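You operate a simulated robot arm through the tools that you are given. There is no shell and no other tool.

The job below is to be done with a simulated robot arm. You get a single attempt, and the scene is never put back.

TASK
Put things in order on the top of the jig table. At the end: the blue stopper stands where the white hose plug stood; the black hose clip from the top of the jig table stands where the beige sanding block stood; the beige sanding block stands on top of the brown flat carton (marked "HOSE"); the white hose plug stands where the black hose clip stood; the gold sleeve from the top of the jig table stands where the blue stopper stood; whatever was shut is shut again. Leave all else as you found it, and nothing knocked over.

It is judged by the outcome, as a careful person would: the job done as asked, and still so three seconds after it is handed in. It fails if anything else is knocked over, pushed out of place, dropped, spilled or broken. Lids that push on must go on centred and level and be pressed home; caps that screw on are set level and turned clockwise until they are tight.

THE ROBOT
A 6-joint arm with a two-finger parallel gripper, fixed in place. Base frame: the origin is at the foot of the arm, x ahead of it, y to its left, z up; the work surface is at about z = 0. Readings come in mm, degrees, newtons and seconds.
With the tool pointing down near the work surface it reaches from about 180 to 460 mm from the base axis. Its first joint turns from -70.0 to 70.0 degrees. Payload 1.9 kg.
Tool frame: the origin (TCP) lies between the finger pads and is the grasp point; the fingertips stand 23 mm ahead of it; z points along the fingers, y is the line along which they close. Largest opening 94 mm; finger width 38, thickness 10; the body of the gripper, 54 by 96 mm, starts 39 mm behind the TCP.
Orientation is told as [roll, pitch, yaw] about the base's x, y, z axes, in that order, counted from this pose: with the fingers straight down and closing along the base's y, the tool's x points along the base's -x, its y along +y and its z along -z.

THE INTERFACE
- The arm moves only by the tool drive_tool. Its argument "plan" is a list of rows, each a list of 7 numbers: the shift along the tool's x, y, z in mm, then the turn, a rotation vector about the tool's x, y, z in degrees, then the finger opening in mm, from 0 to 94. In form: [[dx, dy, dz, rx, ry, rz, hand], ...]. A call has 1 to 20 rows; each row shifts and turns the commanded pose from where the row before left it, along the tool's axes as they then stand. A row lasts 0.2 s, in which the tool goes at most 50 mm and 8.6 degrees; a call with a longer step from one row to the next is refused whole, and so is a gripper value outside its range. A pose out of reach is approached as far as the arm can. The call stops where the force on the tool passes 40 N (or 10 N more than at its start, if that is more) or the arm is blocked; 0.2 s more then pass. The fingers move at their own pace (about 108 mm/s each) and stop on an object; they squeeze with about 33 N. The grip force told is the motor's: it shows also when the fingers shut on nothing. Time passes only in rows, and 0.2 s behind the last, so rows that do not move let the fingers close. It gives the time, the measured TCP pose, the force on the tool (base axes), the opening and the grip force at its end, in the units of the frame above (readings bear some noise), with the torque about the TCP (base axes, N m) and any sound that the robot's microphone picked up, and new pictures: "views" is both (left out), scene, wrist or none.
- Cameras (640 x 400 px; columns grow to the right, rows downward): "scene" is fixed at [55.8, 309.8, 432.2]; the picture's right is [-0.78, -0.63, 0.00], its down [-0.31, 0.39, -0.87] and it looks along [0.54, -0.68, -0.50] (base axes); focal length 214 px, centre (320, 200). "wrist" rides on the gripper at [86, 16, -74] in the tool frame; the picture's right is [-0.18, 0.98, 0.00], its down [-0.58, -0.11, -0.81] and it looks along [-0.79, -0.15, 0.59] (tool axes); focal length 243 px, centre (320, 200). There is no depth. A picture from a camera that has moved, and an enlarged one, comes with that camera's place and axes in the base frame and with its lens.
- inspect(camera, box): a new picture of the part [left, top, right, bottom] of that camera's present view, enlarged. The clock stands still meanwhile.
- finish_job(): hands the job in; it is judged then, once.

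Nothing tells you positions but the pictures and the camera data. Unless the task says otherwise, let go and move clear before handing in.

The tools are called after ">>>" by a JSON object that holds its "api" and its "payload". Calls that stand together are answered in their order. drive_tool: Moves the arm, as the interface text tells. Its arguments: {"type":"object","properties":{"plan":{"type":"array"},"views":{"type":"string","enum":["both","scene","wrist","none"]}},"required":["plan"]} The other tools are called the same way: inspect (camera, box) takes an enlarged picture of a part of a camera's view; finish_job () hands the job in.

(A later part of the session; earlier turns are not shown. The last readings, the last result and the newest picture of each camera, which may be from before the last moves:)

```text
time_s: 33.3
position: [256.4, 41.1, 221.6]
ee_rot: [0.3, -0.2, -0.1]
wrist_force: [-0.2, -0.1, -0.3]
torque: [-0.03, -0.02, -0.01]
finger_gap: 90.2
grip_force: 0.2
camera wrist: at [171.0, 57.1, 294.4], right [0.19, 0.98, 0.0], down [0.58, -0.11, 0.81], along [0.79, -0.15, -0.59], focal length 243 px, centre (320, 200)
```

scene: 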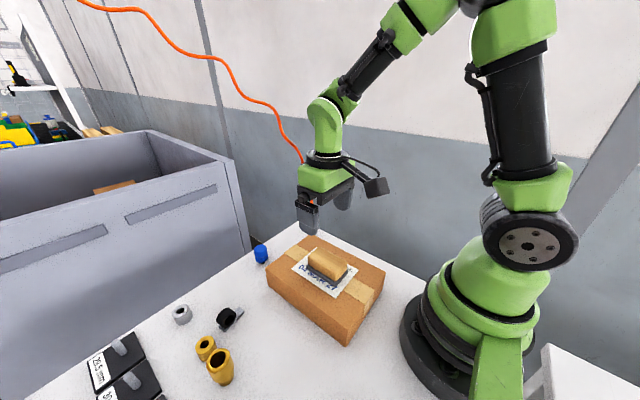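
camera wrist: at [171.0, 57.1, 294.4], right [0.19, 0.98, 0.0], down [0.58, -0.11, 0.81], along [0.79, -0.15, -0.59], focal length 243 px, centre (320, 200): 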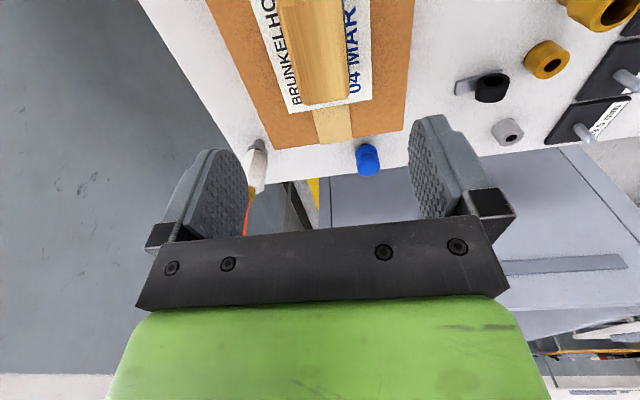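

The sanding block sits flat on the carton and the carton hasn't moved. Next is the black clip, so I'll move over it for a close look.

>>> {"api": "drive_tool", "payload": {"plan": [[-13, 31, 7, 0, 0, 0, 90], [-13, 31, 7, 0, 0, 0, 90], [-13, 31, 7, 0, 0, 0, 90], [-13, 31, 7, 0, 0, 0, 90], [-13, 31, 7, 0, 0, 0, 90], [-13, 31, 7, 0, 0, 0, 90], [0, 0, 15, 0, 0, 0, 90], [0, 0, 15, 0, 0, 0, 90]], "views": "both"}}

>>> {"api": "inspect", "payload": {"camera": "wrist", "box": [240, 0, 400, 120]}}

```text
time_s: 35.1
position: [335.0, 228.1, 148.4]
ee_rot: [0.2, -0.3, -0.2]
wrist_force: [-0.1, 0.1, -0.2]
torque: [0.02, -0.03, -0.01]
finger_gap: 90.1
grip_force: 0.1
camera wrist: at [250.2, 243.6, 222.3], right [0.19, 0.98, 0.0], down [0.58, -0.11, 0.81], along [0.79, -0.15, -0.59], focal length 243 px, centre (320, 200)
```

scene: 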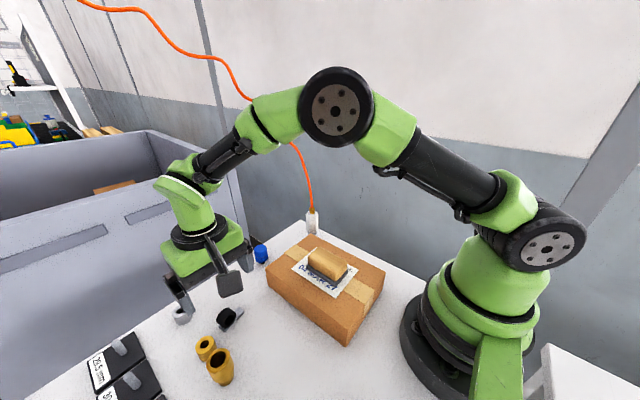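
wrist: 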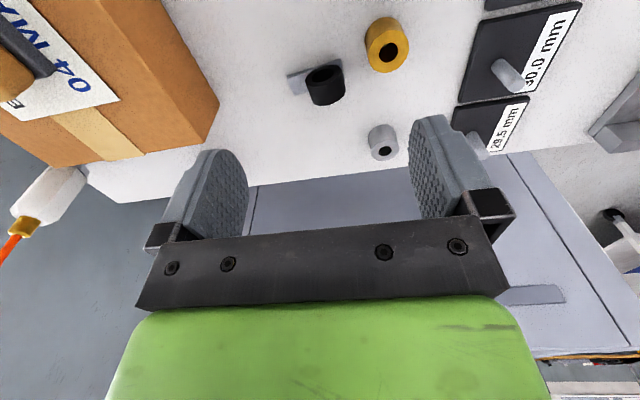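

```text
3.33 times, centred on (320, 60) of wrist
camera zoom: at [250.2, 243.6, 222.3], right [0.19, 0.98, 0.0], down [0.58, -0.11, 0.81], along [0.79, -0.15, -0.59], focal length 809 px, centre (320, 667)
```

zoom: 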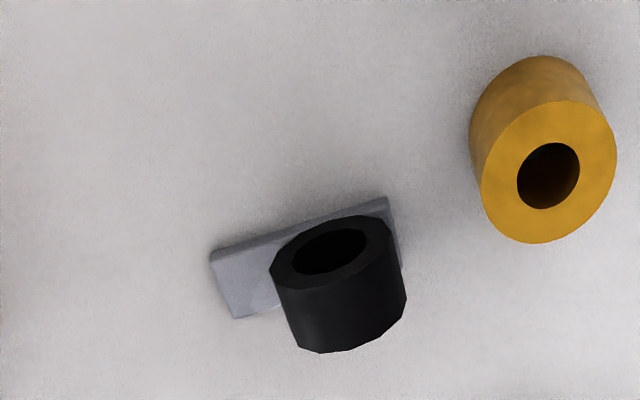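

The clip is a horizontal-axis ring about 30 mm across and 20 mm long on a 49×20 mm strip, turned about 6°. Its centre is near (360,220), with the ring at (360,228). The gold bushing at about (337,279) is close, so I'll grip along x by turning the gripper to yaw 96°.

>>> {"api": "drive_tool", "payload": {"plan": [[-25, -2, 0, 0, 0, 0, 60], [0, 0, 0, 0, 0, -8, 60], [0, 0, 0, 0, 0, -8, 60], [0, 0, 0, 0, 0, -8, 60], [0, 0, 0, 0, 0, -8, 60], [0, 0, 0, 0, 0, -8, 60], [0, 0, 0, 0, 0, -8, 60], [0, 0, 0, 0, 0, -8, 60], [0, 0, 0, 0, 0, -8, 60], [0, 0, 0, 0, 0, -8, 60], [0, 0, 0, 0, 0, -8, 60], [0, 0, 0, 0, 0, -8, 60], [0, 0, 0, 0, 0, -8, 60], [0, 0, 0, 0, 0, 0, 60]], "views": "both"}}

>>> {"api": "inspect", "payload": {"camera": "wrist", "box": [240, 0, 400, 120]}}

```text
time_s: 38.1
position: [360.3, 226.7, 147.7]
ee_rot: [-0.2, -0.2, 95.9]
wrist_force: [-0.5, 0.2, -0.3]
torque: [0.01, 0.0, 0.01]
finger_gap: 60.0
grip_force: 0.1
camera wrist: at [354.1, 137.3, 222.3], right [-1.0, 0.08, 0.0], down [0.05, 0.59, 0.81], along [0.07, 0.81, -0.59], focal length 243 px, centre (320, 200)
```

scene: 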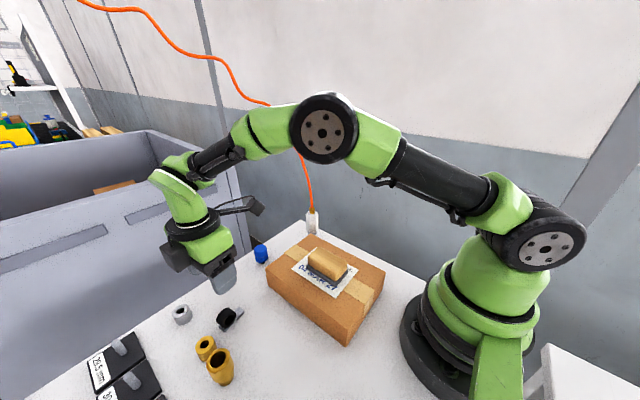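
wrist: 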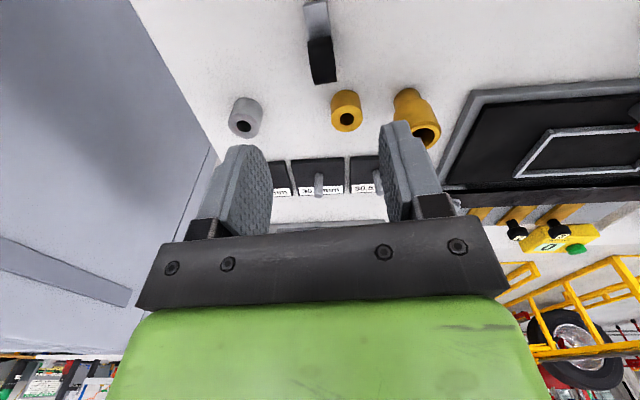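

```text
3.33 times, centred on (320, 60) of wrist
camera zoom: at [354.1, 137.3, 222.3], right [-1.0, 0.08, 0.0], down [0.05, 0.59, 0.81], along [0.07, 0.81, -0.59], focal length 809 px, centre (320, 667)
```

zoom: 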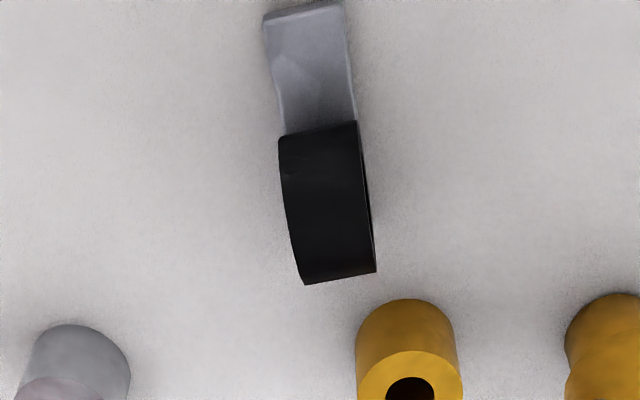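

Alignment is good. I'll descend to z≈27 with the fingers 60 apart and then close.

>>> {"api": "drive_tool", "payload": {"plan": [[0, 0, 30, 0, 0, 0, 60], [0, 0, 30, 0, 0, 0, 60], [0, 0, 30, 0, 0, 0, 60], [0, 0, 20, 0, 0, 0, 60], [0, 0, 10, 0, 0, 0, 60], [0, 0, 0, 0, 0, 0, 60], [0, 0, 0, 0, 0, 0, 40], [0, 0, 0, 0, 0, 0, 20], [0, 0, 0, 0, 0, 0, 10], [0, 0, 0, 0, 0, 0, 10]], "views": "both"}}

```text
time_s: 40.3
position: [361.7, 227.3, 28.2]
ee_rot: [-0.2, -0.2, 95.7]
wrist_force: [-0.4, 0.5, -0.8]
torque: [0.01, 0.02, 0.0]
finger_gap: 16.9
grip_force: 33.8
camera wrist: at [354.0, 138.1, 102.6], right [-1.0, 0.08, 0.0], down [0.05, 0.59, 0.81], along [0.07, 0.81, -0.59], focal length 243 px, centre (320, 200)
```

scene: 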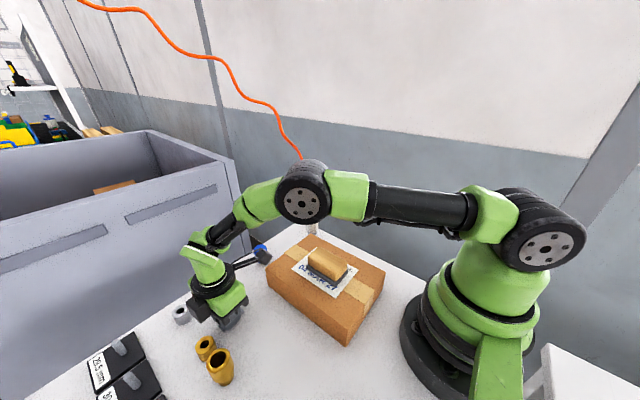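
wrist: 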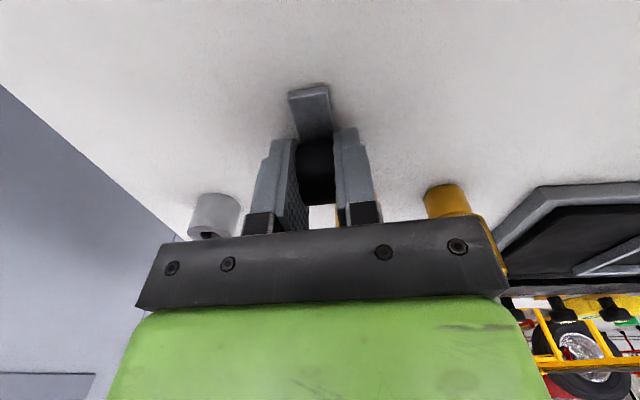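

The clip is gripped at 16.9 mm. I'll lift it and carry it to where the sanding block stood, about (204,210).

>>> {"api": "drive_tool", "payload": {"plan": [[0, 0, -15, 0, 0, 0, 10], [0, 0, -30, 0, 0, 0, 10], [0, 0, -30, 0, 0, 0, 10], [0, 0, -25, 0, 0, 0, 10], [0, 26.4, 0, 0, 0, 0, 10], [0, 26.4, 0, 0, 0, 0, 10], [0, 26.4, 0, 0, 0, 0, 10], [0, 26.4, 0, 0, 0, 0, 10], [0, 26.4, 0, 0, 0, 0, 10], [-1, 26.4, 0, 0, 0, 0, 10], [0, 0, 0, 0, 0, 0, 10]], "views": "both"}}

```text
time_s: 42.7
position: [202.2, 209.8, 127.8]
ee_rot: [-0.2, -0.2, 95.8]
wrist_force: [1.5, -0.5, -0.5]
torque: [0.02, 0.02, 0.01]
finger_gap: 17.0
grip_force: 32.9
camera wrist: at [195.4, 121.9, 201.5], right [-1.0, 0.08, 0.0], down [0.05, 0.59, 0.81], along [0.07, 0.81, -0.59], focal length 243 px, centre (320, 200)
```

scene: 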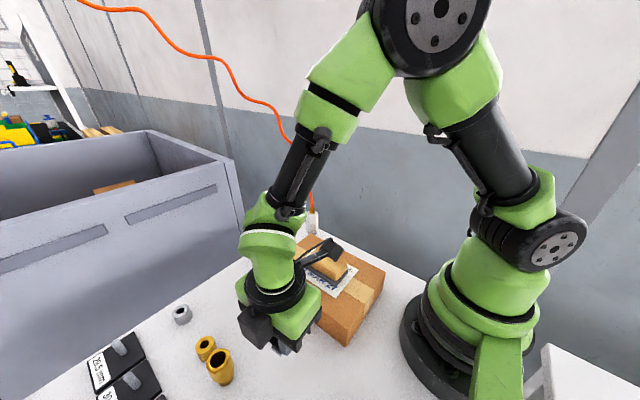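
wrist: 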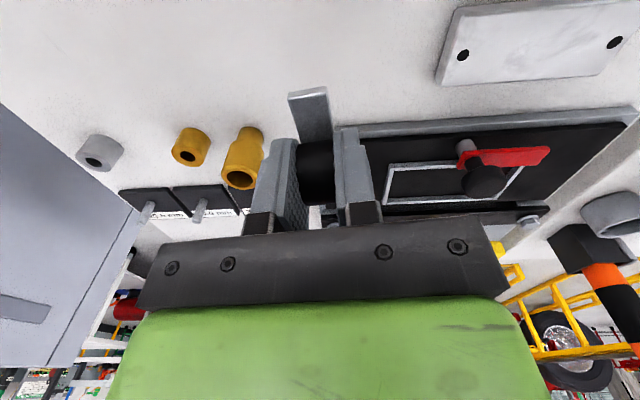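

The grip is holding. I'll nudge a couple of mm to centre on the block's old spot and lower it.

>>> {"api": "drive_tool", "payload": {"plan": [[-2.5, -1.9, 20, 0, 0, 0, 10], [0, 0, 30, 0, 0, 0, 10], [0, 0, 25, 0, 0, 0, 10], [0, 0, 15, 0, 0, 0, 10], [0, 0, 5, 0, 0, 0, 10], [0, 0, 2.5, 0, 0, 0, 10], [0, 0, 1, 0, 0, 0, 10], [0, 0, 0, 0, 0, 0, 10]], "views": "both"}}

```text
time_s: 44.5
position: [204.8, 213.9, 28.8]
ee_rot: [-0.2, -0.2, 95.7]
wrist_force: [-0.3, -0.8, 0.1]
torque: [0.0, 0.01, 0.02]
finger_gap: 17.0
grip_force: 32.7
camera wrist: at [198.7, 125.2, 103.1], right [-1.0, 0.08, 0.0], down [0.05, 0.59, 0.81], along [0.07, 0.81, -0.59], focal length 243 px, centre (320, 200)
```

scene: 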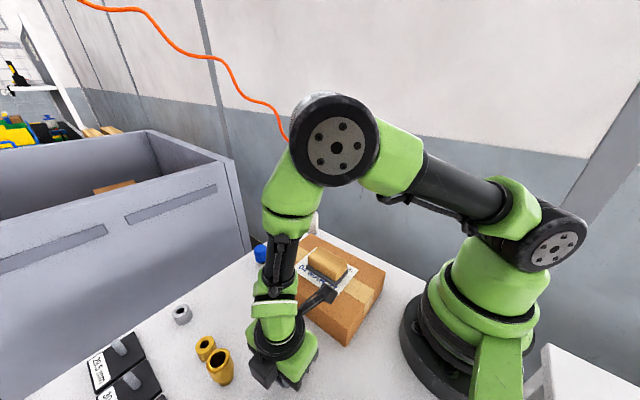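
wrist: 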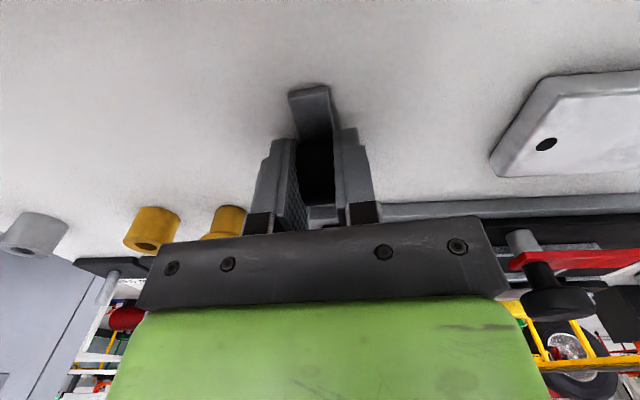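

I'm almost at the table. One small step down, then I'll release and rise.

>>> {"api": "drive_tool", "payload": {"plan": [[0, 0, 0.8, 0, 0, 0, 10], [0, 0, 0, 0, 0, 0, 10]], "views": "none"}}

```text
time_s: 45.1
position: [205.8, 214.0, 28.6]
ee_rot: [-0.2, -0.2, 95.7]
wrist_force: [0.6, -3.2, 12.2]
torque: [-0.29, -0.03, 0.02]
finger_gap: 17.1
grip_force: 33.1
```

It's in contact with the table. Releasing and lifting away.

>>> {"api": "drive_tool", "payload": {"plan": [[0, 0, 0, 0, 0, 0, 30], [0, 0, 0, 0, 0, 0, 44], [0, 0, 0, 0, 0, 0, 44], [0, 0, -15, 0, 0, 0, 44], [0, 0, -30, 0, 0, 0, 44], [0, 0, -40, 0, 0, 0, 60], [0, 0, -40, 0, 0, 0, 60], [0, 0, -40, 0, 0, 0, 60]], "views": "both"}}

>>> {"api": "inspect", "payload": {"camera": "wrist", "box": [200, 0, 440, 180]}}

```text
time_s: 46.9
position: [204.3, 214.3, 195.2]
ee_rot: [-0.2, -0.2, 95.9]
wrist_force: [0.4, -0.6, 0.9]
torque: [-0.04, 0.03, 0.0]
finger_gap: 60.1
grip_force: 0.1
camera wrist: at [197.8, 124.9, 268.8], right [-1.0, 0.08, 0.0], down [0.05, 0.59, 0.81], along [0.07, 0.8, -0.59], focal length 243 px, centre (320, 200)
```

scene: 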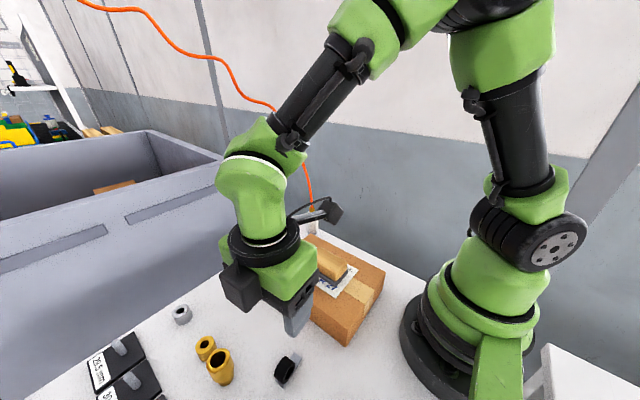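
wrist: 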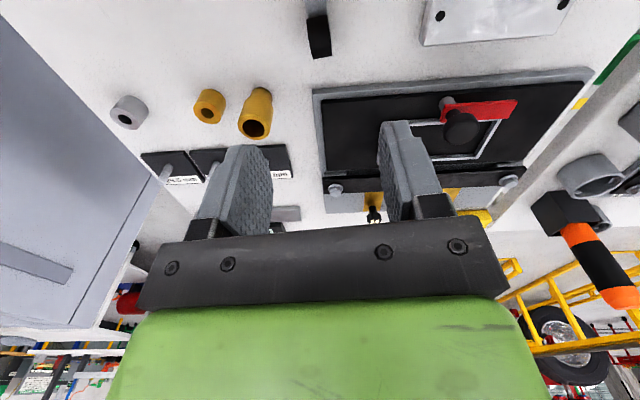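

```text
2.22 times, centred on (320, 90) of wrist
camera zoom: at [197.8, 124.9, 268.8], right [-1.0, 0.08, 0.0], down [0.05, 0.59, 0.81], along [0.07, 0.8, -0.59], focal length 539 px, centre (320, 444)
```

zoom: 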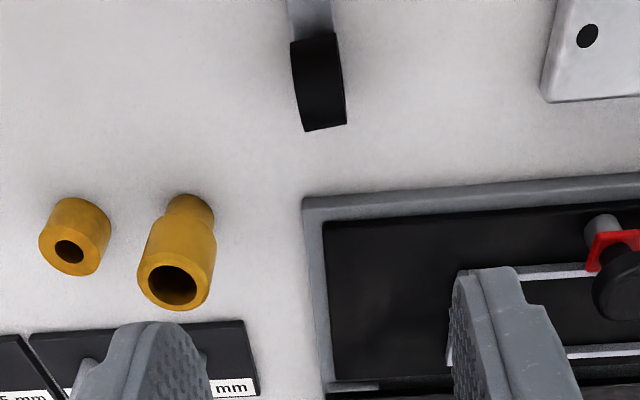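

The clip stands at the block's old place. Next is the white hose plug with its hose, so I'll turn the gripper back and look at the plug closely before choosing how to grip it.

>>> {"api": "drive_tool", "payload": {"plan": [[0, 0, -20, 0, 0, 8, 60], [0, 0, -20, 0, 0, 8, 60], [0, 0, 0, 0, 0, 8, 60], [0, 0, 0, 0, 0, 8, 60], [0, 0, 0, 0, 0, 8, 60], [0, 0, 0, 0, 0, 8, 60], [0, 0, 0, 0, 0, 8, 60], [0, 0, 0, 0, 0, 8, 60], [0, 0, 0, 0, 0, 8, 60], [0, 0, 0, 0, 0, 8, 60], [0, 0, 0, 0, 0, 8, 60], [0, 0, 0, 0, 0, 8, 60]], "views": "none"}}

>>> {"api": "drive_tool", "payload": {"plan": [[-10, -31, 0, 0, 0, 0, 60], [-10, -31, 0, 0, 0, 0, 60], [-10, -31, 0, 0, 0, 0, 60], [-10, -31, 0, 0, 0, 0, 60], [-10, -31, 0, 0, 0, 0, 60], [-10, -31, 0, 0, 0, 0, 60], [-10, -31, 0, 0, 0, 0, 60], [-10, -31, 0, 0, 0, 0, 60], [-10, -31, 0, 0, 0, 0, 60], [-10, -31, 10, 0, 0, 0, 60], [0, 0, 10, 0, 0, 0, 60]], "views": "both"}}

>>> {"api": "inspect", "payload": {"camera": "wrist", "box": [220, 20, 460, 200]}}

```text
time_s: 49.5
position: [204.1, 213.5, 233.8]
ee_rot: [0.1, -0.2, -0.3]
wrist_force: [-0.5, 0.8, 0.1]
torque: [0.03, -0.01, 0.03]
finger_gap: 59.8
grip_force: 0.0
```

```text
time_s: 51.9
position: [304.2, -96.4, 213.5]
ee_rot: [0.3, -0.2, -0.2]
wrist_force: [0.3, 0.3, 0.9]
torque: [0.0, 0.02, -0.04]
finger_gap: 60.1
grip_force: 0.2
camera wrist: at [217.7, -82.0, 286.7], right [0.19, 0.98, 0.0], down [0.58, -0.11, 0.81], along [0.79, -0.15, -0.59], focal length 243 px, centre (320, 200)
```

scene: 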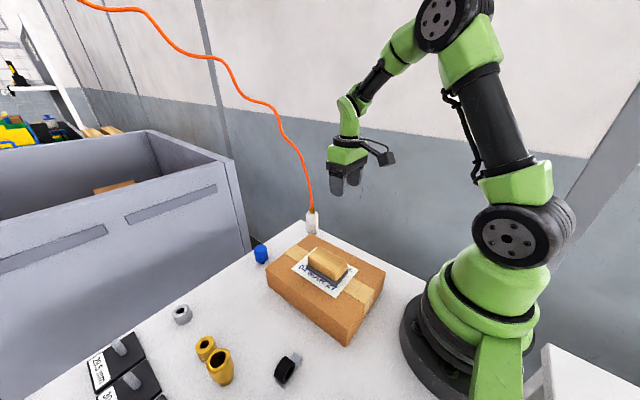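
wrist: 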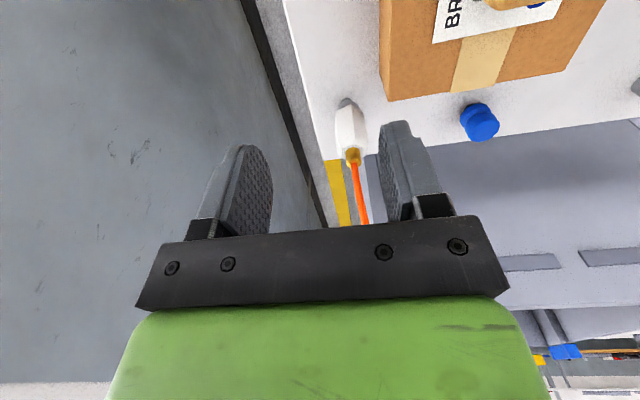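

```text
2.22 times, centred on (340, 110) of wrist
camera zoom: at [217.7, -82.0, 286.7], right [0.19, 0.98, 0.0], down [0.58, -0.11, 0.81], along [0.79, -0.15, -0.59], focal length 539 px, centre (276, 400)
```

zoom: 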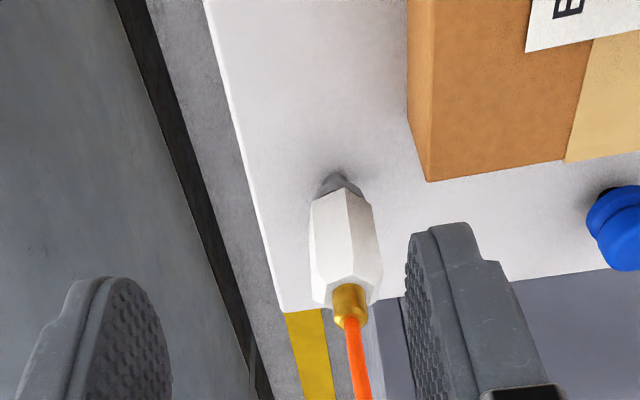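

The plug is taller than I thought. It has a grey foot, a white hex body up to about z 90, brass to about 117, then the hose, and it stands near (395,−80) with flats facing ±y. I'll tilt the gripper 35° forward so the palm stays clear of the hose, then view from there.

>>> {"api": "drive_tool", "payload": {"plan": [[0, 0, 0, 0, -7, 0, 60], [0, 0, 0, 0, -7, 0, 60], [0, 0, 0, 0, -7, 0, 60], [0, 0, 0, 0, -7, 0, 60], [0, 0, 0, 0, -7, 0, 60], [4, 6, 15, 0, 0, 0, 60], [4, 6, 15, 0, 0, 0, 60], [4, 5, 15, 0, 0, 0, 60], [0, 0, 0, 0, 0, 0, 60]], "views": "both"}}

>>> {"api": "inspect", "payload": {"camera": "wrist", "box": [240, 0, 440, 240]}}

```text
time_s: 53.9
position: [316.8, -79.8, 168.5]
ee_rot: [1.1, -32.1, -0.3]
wrist_force: [0.1, 0.1, 0.2]
torque: [0.01, 0.0, 0.01]
finger_gap: 60.0
grip_force: 0.1
out of reach, approached as far as the arm can: row 5
camera wrist: at [205.1, -65.1, 185.6], right [0.15, 0.98, 0.11], down [0.06, -0.12, 0.99], along [0.99, -0.14, -0.08], focal length 243 px, centre (320, 200)
```

scene: 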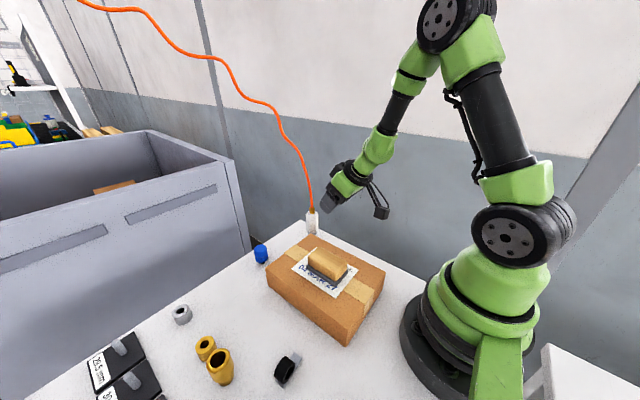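
wrist: 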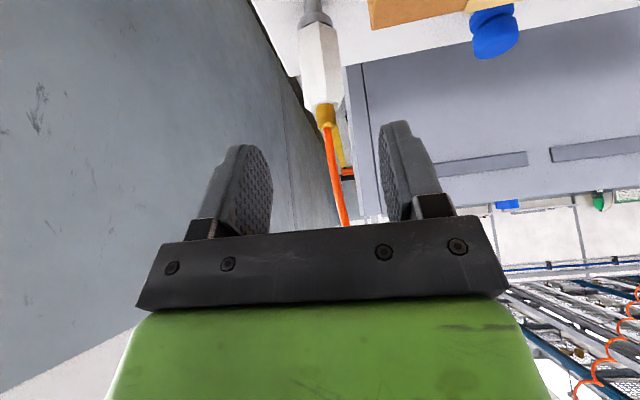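

```text
1.67 times, centred on (340, 120) of wrist
camera zoom: at [205.1, -65.1, 185.6], right [0.15, 0.98, 0.11], down [0.06, -0.12, 0.99], along [0.99, -0.14, -0.08], focal length 404 px, centre (287, 333)
```

zoom: 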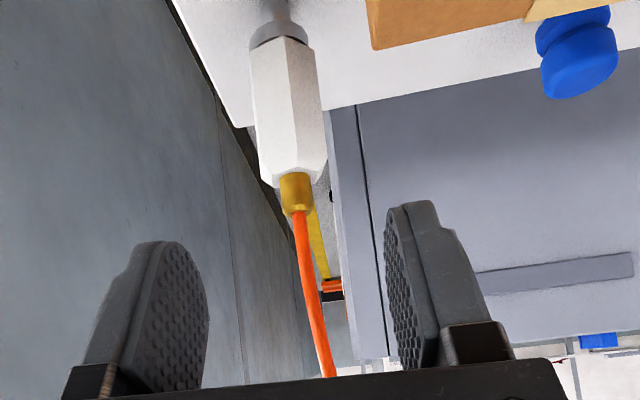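

The tilt settled at about 32°, which is enough, and the plug is centred between the fingers. I'll approach along the finger direction and check midway.

>>> {"api": "drive_tool", "payload": {"plan": [[-5, 0, 20, 0, 0, 0, 60], [-4, 0, 20, 0, 0, 0, 60], [0, 0, 20, 0, 0, 0, 60], [0, 0, 15, 0, 0, 0, 60], [0, 0, 0, 0, 0, 0, 60]], "views": "both"}}

>>> {"api": "inspect", "payload": {"camera": "wrist", "box": [200, 0, 440, 240]}}

>>> {"api": "inspect", "payload": {"camera": "scene", "box": [270, 140, 430, 260]}}

```text
time_s: 55.1
position: [365.2, -79.1, 110.3]
ee_rot: [1.0, -32.4, -0.3]
wrist_force: [0.8, 0.2, 0.4]
torque: [-0.02, -0.01, 0.01]
finger_gap: 59.8
grip_force: 0.0
camera wrist: at [253.0, -64.1, 126.2], right [0.15, 0.98, 0.11], down [0.06, -0.12, 0.99], along [0.99, -0.14, -0.08], focal length 243 px, centre (320, 200)
```

scene: 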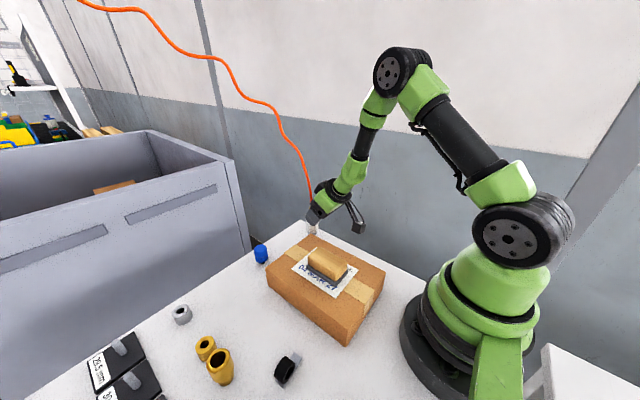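
wrist: 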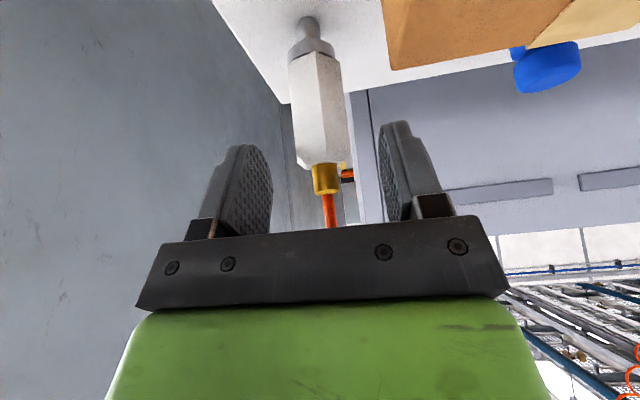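

```text
1.67 times, centred on (320, 120) of wrist
camera zoom: at [253.0, -64.1, 126.2], right [0.15, 0.98, 0.11], down [0.06, -0.12, 0.99], along [0.99, -0.14, -0.08], focal length 404 px, centre (320, 333)
```

zoom: 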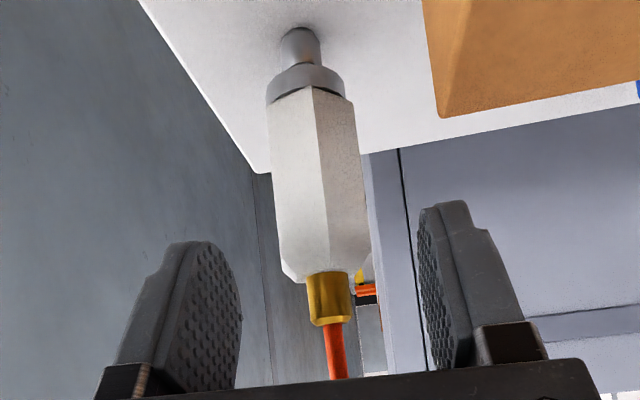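

```text
3.33 times, centred on (350, 200) of scene
camera zoom: at [55.8, 309.8, 432.2], right [-0.78, -0.63, 0.0], down [-0.31, 0.39, -0.87], along [0.54, -0.68, -0.5], focal length 715 px, centre (220, 200)
```

zoom: 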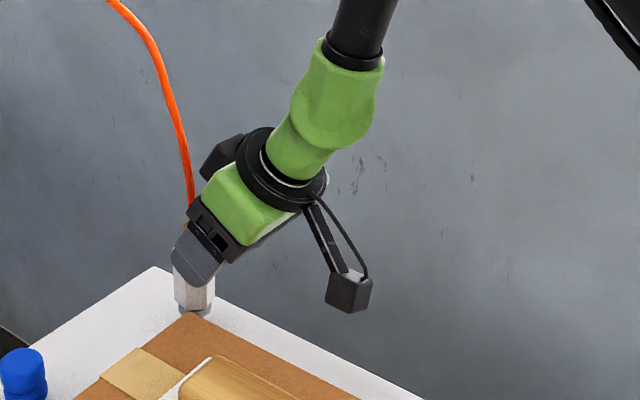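

The plug stands on a slim stem at about (399,−79.5), with flange, white hex, brass and hose above. I'll ease the tilt to exactly 30° so it's fully reachable and settle at about (386,−79.5,72), keeping the palm just behind the hose.

>>> {"api": "drive_tool", "payload": {"plan": [[0, 0, 0, 0, 5, 0, 60], [0, 0, 0, 0, 0, 0, 60], [0.5, 0, 15, 0, 0, 0, 60], [0.5, 0, 10, 0, 0, 0, 60], [0, 0, 0, 0, 0, 0, 60]], "views": "both"}}

>>> {"api": "inspect", "payload": {"camera": "wrist", "box": [200, 40, 440, 240]}}

>>> {"api": "inspect", "payload": {"camera": "scene", "box": [270, 140, 430, 260]}}

```text
time_s: 56.3
position: [376.4, -78.4, 87.8]
ee_rot: [1.1, -27.4, -0.2]
wrist_force: [-7.9, -0.4, 17.0]
torque: [0.68, 0.28, 0.25]
finger_gap: 59.9
grip_force: 0.1
camera wrist: at [265.8, -63.5, 114.0], right [0.16, 0.98, 0.1], down [0.15, -0.12, 0.98], along [0.98, -0.14, -0.16], focal length 243 px, centre (320, 200)
```

scene: 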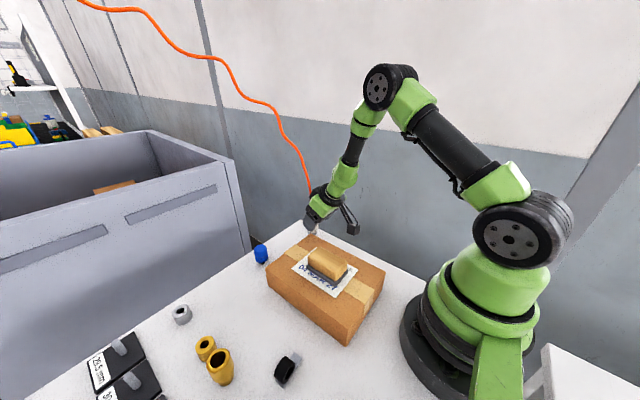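
wrist: 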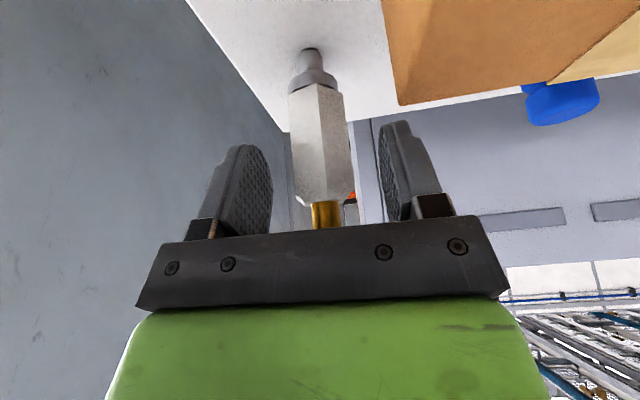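

```text
2.00 times, centred on (320, 140) of wrist
camera zoom: at [265.8, -63.5, 114.0], right [0.16, 0.98, 0.1], down [0.15, -0.12, 0.98], along [0.98, -0.14, -0.16], focal length 485 px, centre (320, 320)
```

zoom: 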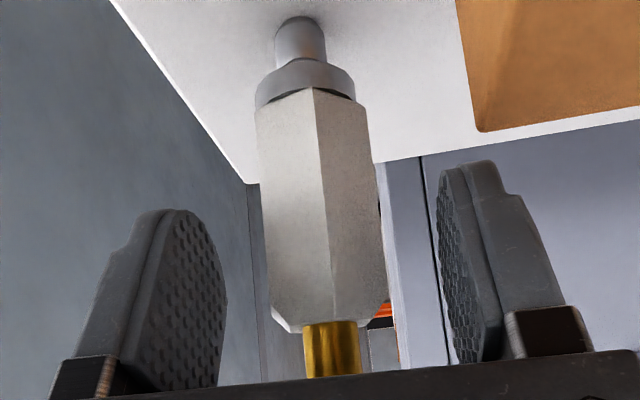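

```text
3.33 times, centred on (350, 200) of scene
camera zoom: at [55.7, 309.8, 432.2], right [-0.78, -0.63, 0.0], down [-0.31, 0.39, -0.87], along [0.54, -0.68, -0.5], focal length 715 px, centre (220, 200)
```

zoom: 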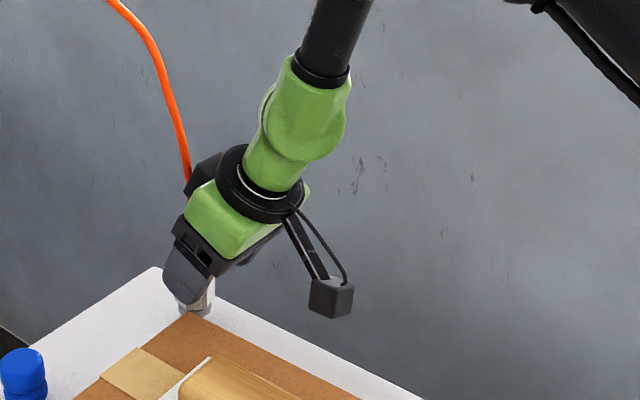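

The tool reads a 17 N push. From the torque, the +y finger's lower corner is touching the carton's far top corner, so I'll back off at once and check nothing moved.

>>> {"api": "drive_tool", "payload": {"plan": [[0, 0, -15, 0, 0, 0, 60], [0, 0, -10, 0, 0, 0, 46], [0, 0, 0, 0, 0, 0, 46]], "views": "both"}}

>>> {"api": "inspect", "payload": {"camera": "scene", "box": [250, 200, 410, 350]}}

>>> {"api": "inspect", "payload": {"camera": "wrist", "box": [200, 0, 440, 200]}}

```text
time_s: 57.1
position: [364.5, -77.9, 109.8]
ee_rot: [1.1, -27.3, -0.2]
wrist_force: [-0.9, 0.5, -1.4]
torque: [0.0, 0.02, -0.02]
finger_gap: 45.9
grip_force: 0.0
camera wrist: at [253.8, -63.9, 136.5], right [0.16, 0.98, 0.1], down [0.15, -0.12, 0.98], along [0.98, -0.14, -0.17], focal length 243 px, centre (320, 200)
```

scene: 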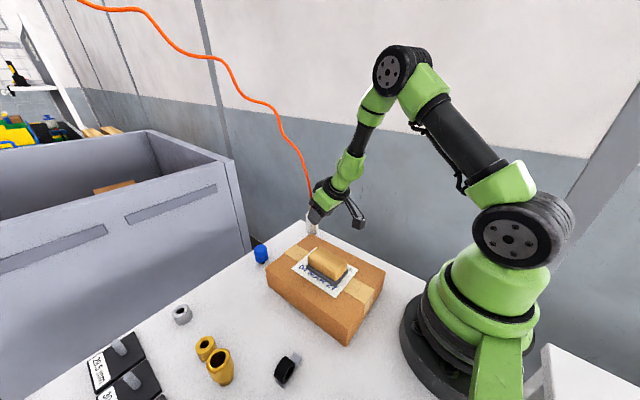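
wrist: 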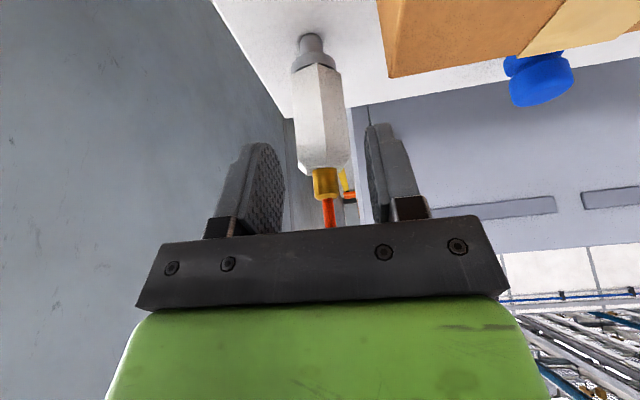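

```text
2.67 times, centred on (330, 275) of scene
camera zoom: at [55.8, 309.8, 432.2], right [-0.78, -0.63, 0.0], down [-0.31, 0.39, -0.87], along [0.54, -0.68, -0.5], focal length 572 px, centre (293, 0)
```

zoom: 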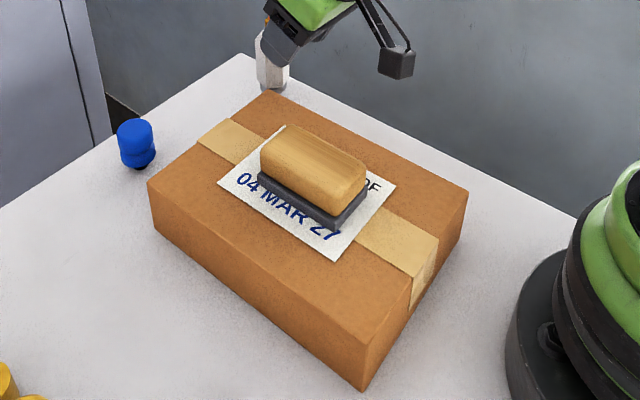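

```text
2.00 times, centred on (320, 100) of wrist
camera zoom: at [253.8, -63.9, 136.5], right [0.16, 0.98, 0.1], down [0.15, -0.12, 0.98], along [0.98, -0.14, -0.17], focal length 485 px, centre (320, 400)
```

zoom: 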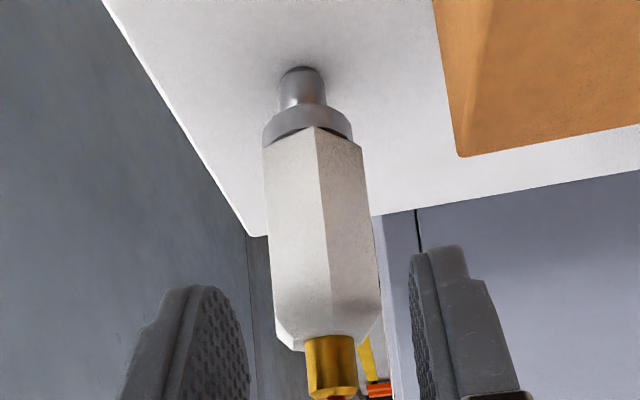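

The carton and plug look unmoved. Before re-approaching with a narrower opening, I'll zoom in on the gripper and hose to see whether anything on the gripper's front could hit the hose.

>>> {"api": "inspect", "payload": {"camera": "scene", "box": [290, 160, 390, 240]}}

```text
5.00 times, centred on (340, 200) of scene
camera zoom: at [55.8, 309.8, 432.2], right [-0.78, -0.63, 0.0], down [-0.31, 0.39, -0.87], along [0.54, -0.68, -0.5], focal length 1072 px, centre (220, 200)
```

zoom: 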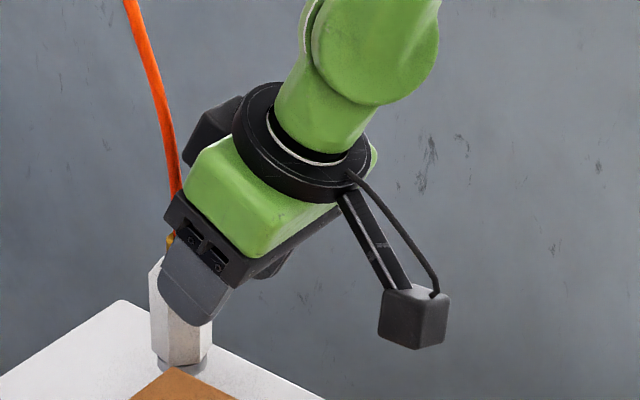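

The hose has room in front of the gripper. I'll level the slight roll, shift to y≈−80 and slide in with the fingers only 46 mm apart, checking for contact force.

>>> {"api": "drive_tool", "payload": {"plan": [[0, -2.1, 0, 0.98, 0, -0.5, 46], [-0.5, 0, 14, 0, 0, 0, 46], [-0.4, 0, 14, 0, 0, 0, 46], [0, 0, 12, 0, 0, 0, 46], [0, 0, 0, 0, 0, 0, 46]], "views": "both"}}

>>> {"api": "inspect", "payload": {"camera": "wrist", "box": [200, 40, 440, 240]}}

>>> {"api": "inspect", "payload": {"camera": "scene", "box": [290, 160, 390, 240]}}

```text
time_s: 58.3
position: [382.5, -80.0, 74.6]
ee_rot: [-0.3, -27.3, 0.3]
wrist_force: [0.5, 0.4, -0.4]
torque: [-0.02, 0.0, 0.01]
finger_gap: 46.0
grip_force: 0.0
camera wrist: at [272.9, -65.1, 101.1], right [0.16, 0.98, 0.08], down [0.15, -0.1, 0.98], along [0.98, -0.14, -0.16], focal length 243 px, centre (320, 200)
```

scene: 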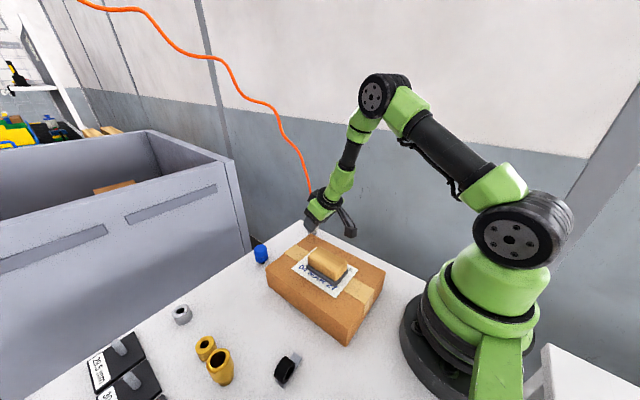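
wrist: 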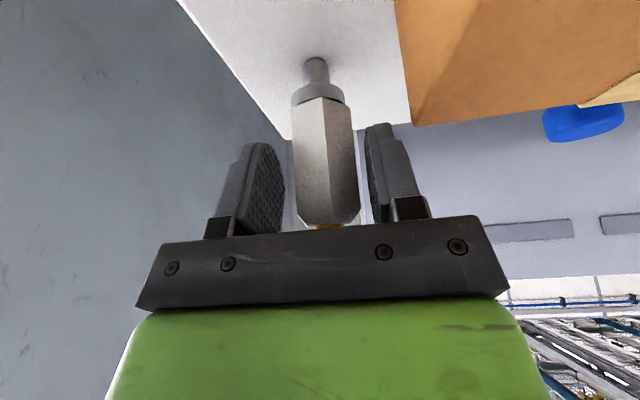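

```text
2.00 times, centred on (320, 140) of wrist
camera zoom: at [272.9, -65.1, 101.1], right [0.16, 0.98, 0.08], down [0.15, -0.1, 0.98], along [0.98, -0.14, -0.16], focal length 485 px, centre (320, 320)
```

zoom: 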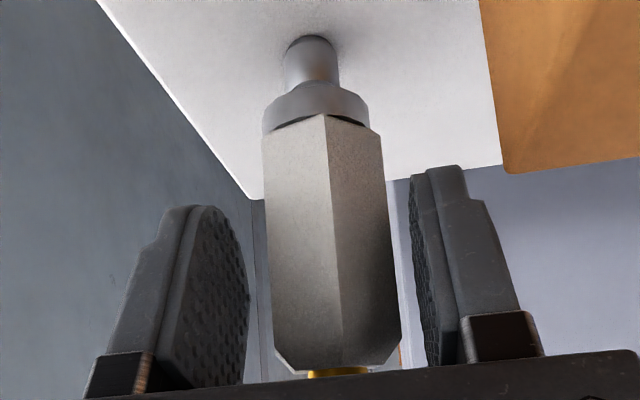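

```text
5.00 times, centred on (340, 200) of scene
camera zoom: at [55.8, 309.8, 432.2], right [-0.78, -0.63, 0.0], down [-0.31, 0.39, -0.87], along [0.54, -0.68, -0.5], focal length 1072 px, centre (220, 200)
```

zoom: 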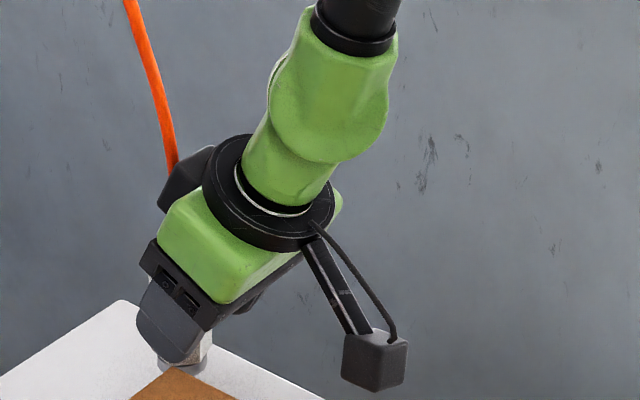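

No contact force and the plug is between the fingers. Closing now.

>>> {"api": "drive_tool", "payload": {"plan": [[0, 0, 0, 0, 0, 0, 40], [0, 0, 0, 0, 0, 0, 34], [0, 0, 0, 0, 0, 0, 28], [0, 0, 0, 0, 0, 0, 22], [0, 0, 0, 0, 0, 0, 22]], "views": "both"}}

```text
time_s: 59.5
position: [382.0, -80.5, 74.2]
ee_rot: [-0.3, -27.3, 0.4]
wrist_force: [0.3, 1.6, 1.2]
torque: [0.15, -0.02, 0.01]
finger_gap: 34.8
grip_force: 33.2
camera wrist: at [272.8, -65.1, 101.2], right [0.16, 0.98, 0.08], down [0.15, -0.1, 0.98], along [0.98, -0.14, -0.16], focal length 243 px, centre (320, 200)
```

scene: 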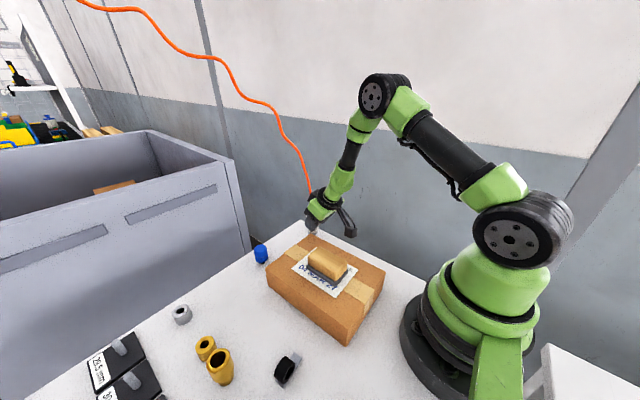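
wrist: 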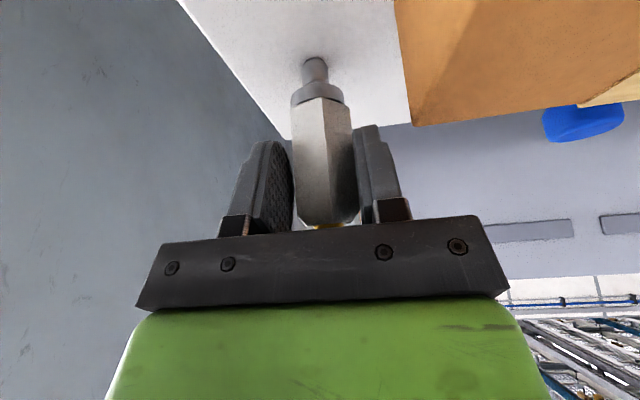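

It's gripped on the flats at 34.8 mm. I'll lift it a little first to see whether it's free and how the hose reacts.

>>> {"api": "drive_tool", "payload": {"plan": [[-2.3, 0, -4.4, 0, 0, 0, 22], [-4.6, 0, -8.9, 0, 0, 0, 22], [0, 0, 0, 0, 0, 0, 22]], "views": "both"}}

>>> {"api": "inspect", "payload": {"camera": "wrist", "box": [200, 0, 440, 240]}}

```text
time_s: 60.3
position: [383.7, -80.8, 89.9]
ee_rot: [-0.3, -27.2, 0.3]
wrist_force: [-0.1, -0.3, -0.6]
torque: [0.03, 0.03, 0.01]
finger_gap: 34.8
grip_force: 33.2
camera wrist: at [273.2, -65.3, 115.8], right [0.16, 0.98, 0.08], down [0.15, -0.1, 0.98], along [0.98, -0.14, -0.16], focal length 243 px, centre (320, 200)
```

scene: 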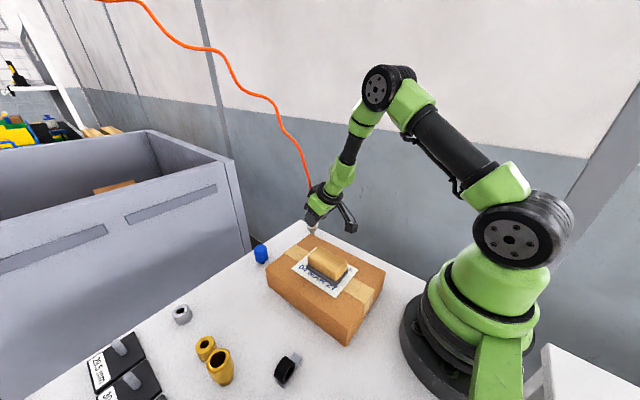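
wrist: 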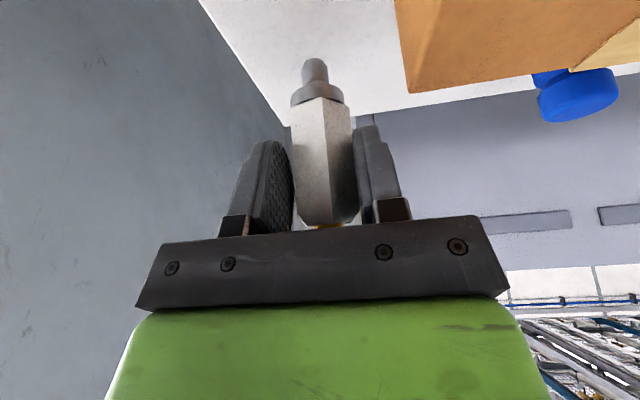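

```text
1.67 times, centred on (320, 120) of wrist
camera zoom: at [273.2, -65.3, 115.8], right [0.16, 0.98, 0.08], down [0.15, -0.1, 0.98], along [0.98, -0.14, -0.16], focal length 404 px, centre (320, 333)
```

zoom: 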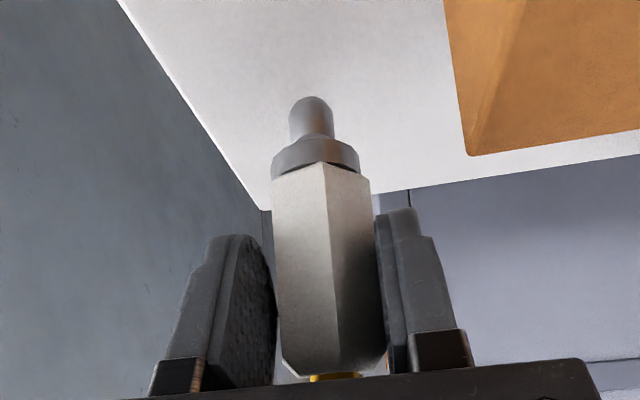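

The plug is free and the hose follows it. I'll lift it clear to about z 165.

>>> {"api": "drive_tool", "payload": {"plan": [[-8, 0, -15.5, 0, 0, 0, 22], [-9, 0, -17.4, 0, 0, 0, 22], [-9, 0, -17.4, 0, 0, 0, 22], [-8.4, 0, -16.2, 0, 0, 0, 22], [0, 0, 0, 0, 0, 0, 22]], "views": "both"}}

```text
time_s: 61.5
position: [384.3, -80.1, 163.9]
ee_rot: [-0.3, -27.3, 0.3]
wrist_force: [-0.2, 0.3, -1.5]
torque: [-0.01, 0.03, 0.01]
finger_gap: 34.6
grip_force: 32.6
camera wrist: at [272.9, -64.4, 191.0], right [0.16, 0.98, 0.08], down [0.15, -0.1, 0.98], along [0.98, -0.14, -0.16], focal length 243 px, centre (320, 200)
```

scene: 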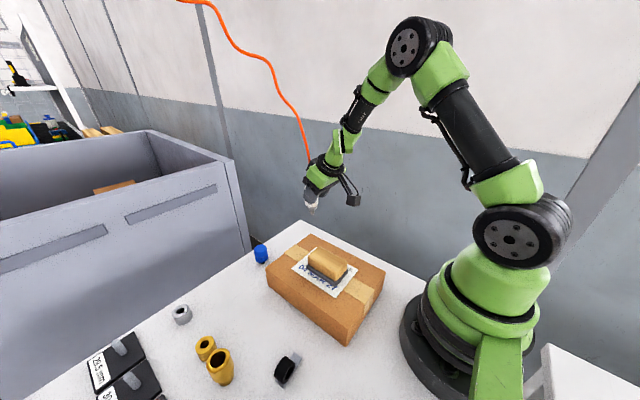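
wrist: 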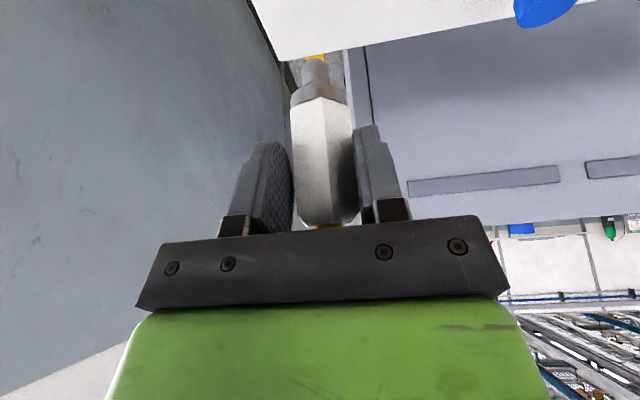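

It's clear of everything. I'll swing it toward the clip's old spot at about (361,223), turning the gripper 40° along the way and keeping it upright.

>>> {"api": "drive_tool", "payload": {"plan": [[1.58, 14.58, -0.81, -0.917, 0, -1.777, 22], [1.12, 14.64, -0.58, -0.917, 0, -1.777, 22], [0.67, 14.67, -0.35, -0.917, 0, -1.777, 22], [0.22, 14.69, -0.11, -0.917, 0, -1.777, 22], [-0.24, 14.69, 0.12, -0.917, 0, -1.777, 22], [-0.7, 14.67, 0.36, -0.917, 0, -1.777, 22], [-1.15, 14.64, 0.59, -0.917, 0, -1.777, 22], [-1.6, 14.58, 0.83, -0.917, 0, -1.777, 22], [-2.05, 14.51, 1.06, -0.917, 0, -1.777, 22], [-2.5, 14.42, 1.29, -0.917, 0, -1.777, 22]], "views": "both"}}

```text
time_s: 63.7
position: [364.8, 66.5, 164.3]
ee_rot: [-0.3, -27.2, 20.6]
wrist_force: [-0.6, 0.5, -1.2]
torque: [0.0, 0.0, -0.02]
finger_gap: 34.4
grip_force: 33.4
camera wrist: at [255.5, 42.3, 190.4], right [-0.19, 0.98, 0.08], down [0.18, -0.05, 0.98], along [0.97, 0.2, -0.16], focal length 243 px, centre (320, 200)
```

scene: 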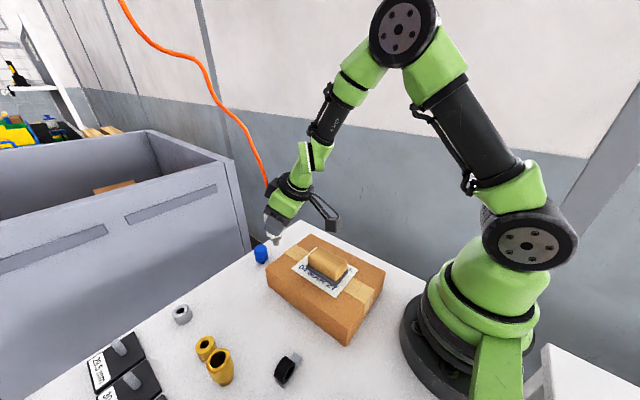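
wrist: 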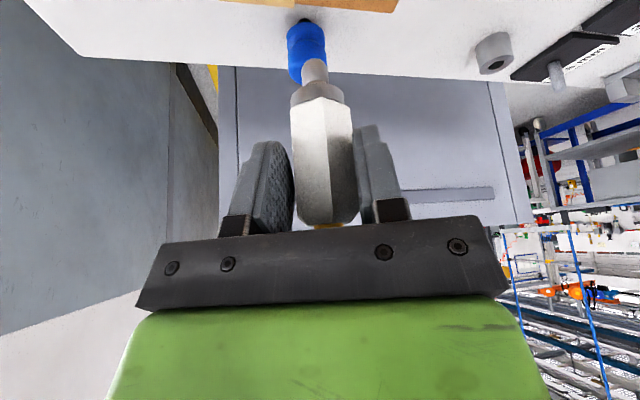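

All is well and the hose is trailing free. Continuing to the target.

>>> {"api": "drive_tool", "payload": {"plan": [[-3.07, 14.18, 1.58, -0.917, 0, -1.777, 22], [-3.51, 14.05, 1.81, -0.917, 0, -1.777, 22], [-3.94, 13.91, 2.03, -0.917, 0, -1.777, 22], [-4.37, 13.75, 2.25, -0.917, 0, -1.777, 22], [-4.79, 13.56, 2.47, -0.917, 0, -1.777, 22], [-5.21, 13.37, 2.69, -0.917, 0, -1.777, 22], [-5.62, 13.16, 2.9, -0.917, 0, -1.777, 22], [-6.02, 12.93, 3.11, -0.917, 0, -1.777, 22], [-6.42, 12.68, 3.32, -0.917, 0, -1.777, 22], [-6.81, 12.42, 3.51, -0.917, 0, -1.777, 22], [0, 0, 0, 0, 0, 0, 22]], "views": "both"}}

```text
time_s: 66.1
position: [348.2, 210.7, 163.5]
ee_rot: [-0.2, -27.1, 40.4]
wrist_force: [0.2, 0.2, -1.1]
torque: [-0.01, 0.05, 0.05]
finger_gap: 34.5
grip_force: 33.2
camera wrist: at [253.6, 150.9, 189.4], right [-0.51, 0.86, 0.08], down [0.18, 0.02, 0.98], along [0.84, 0.52, -0.17], focal length 243 px, centre (320, 200)
```

scene: 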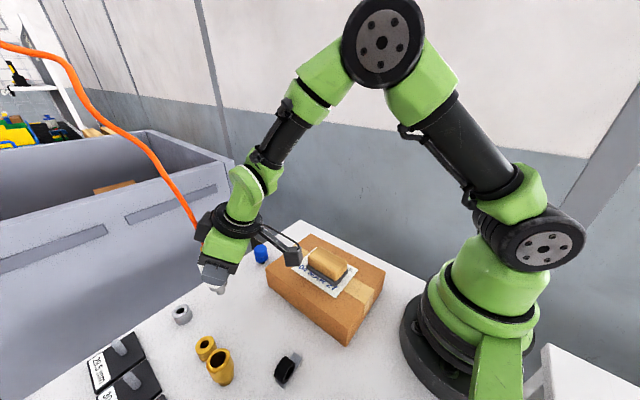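
wrist: 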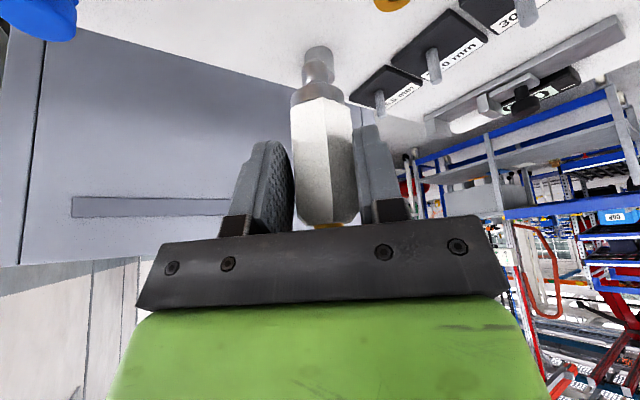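

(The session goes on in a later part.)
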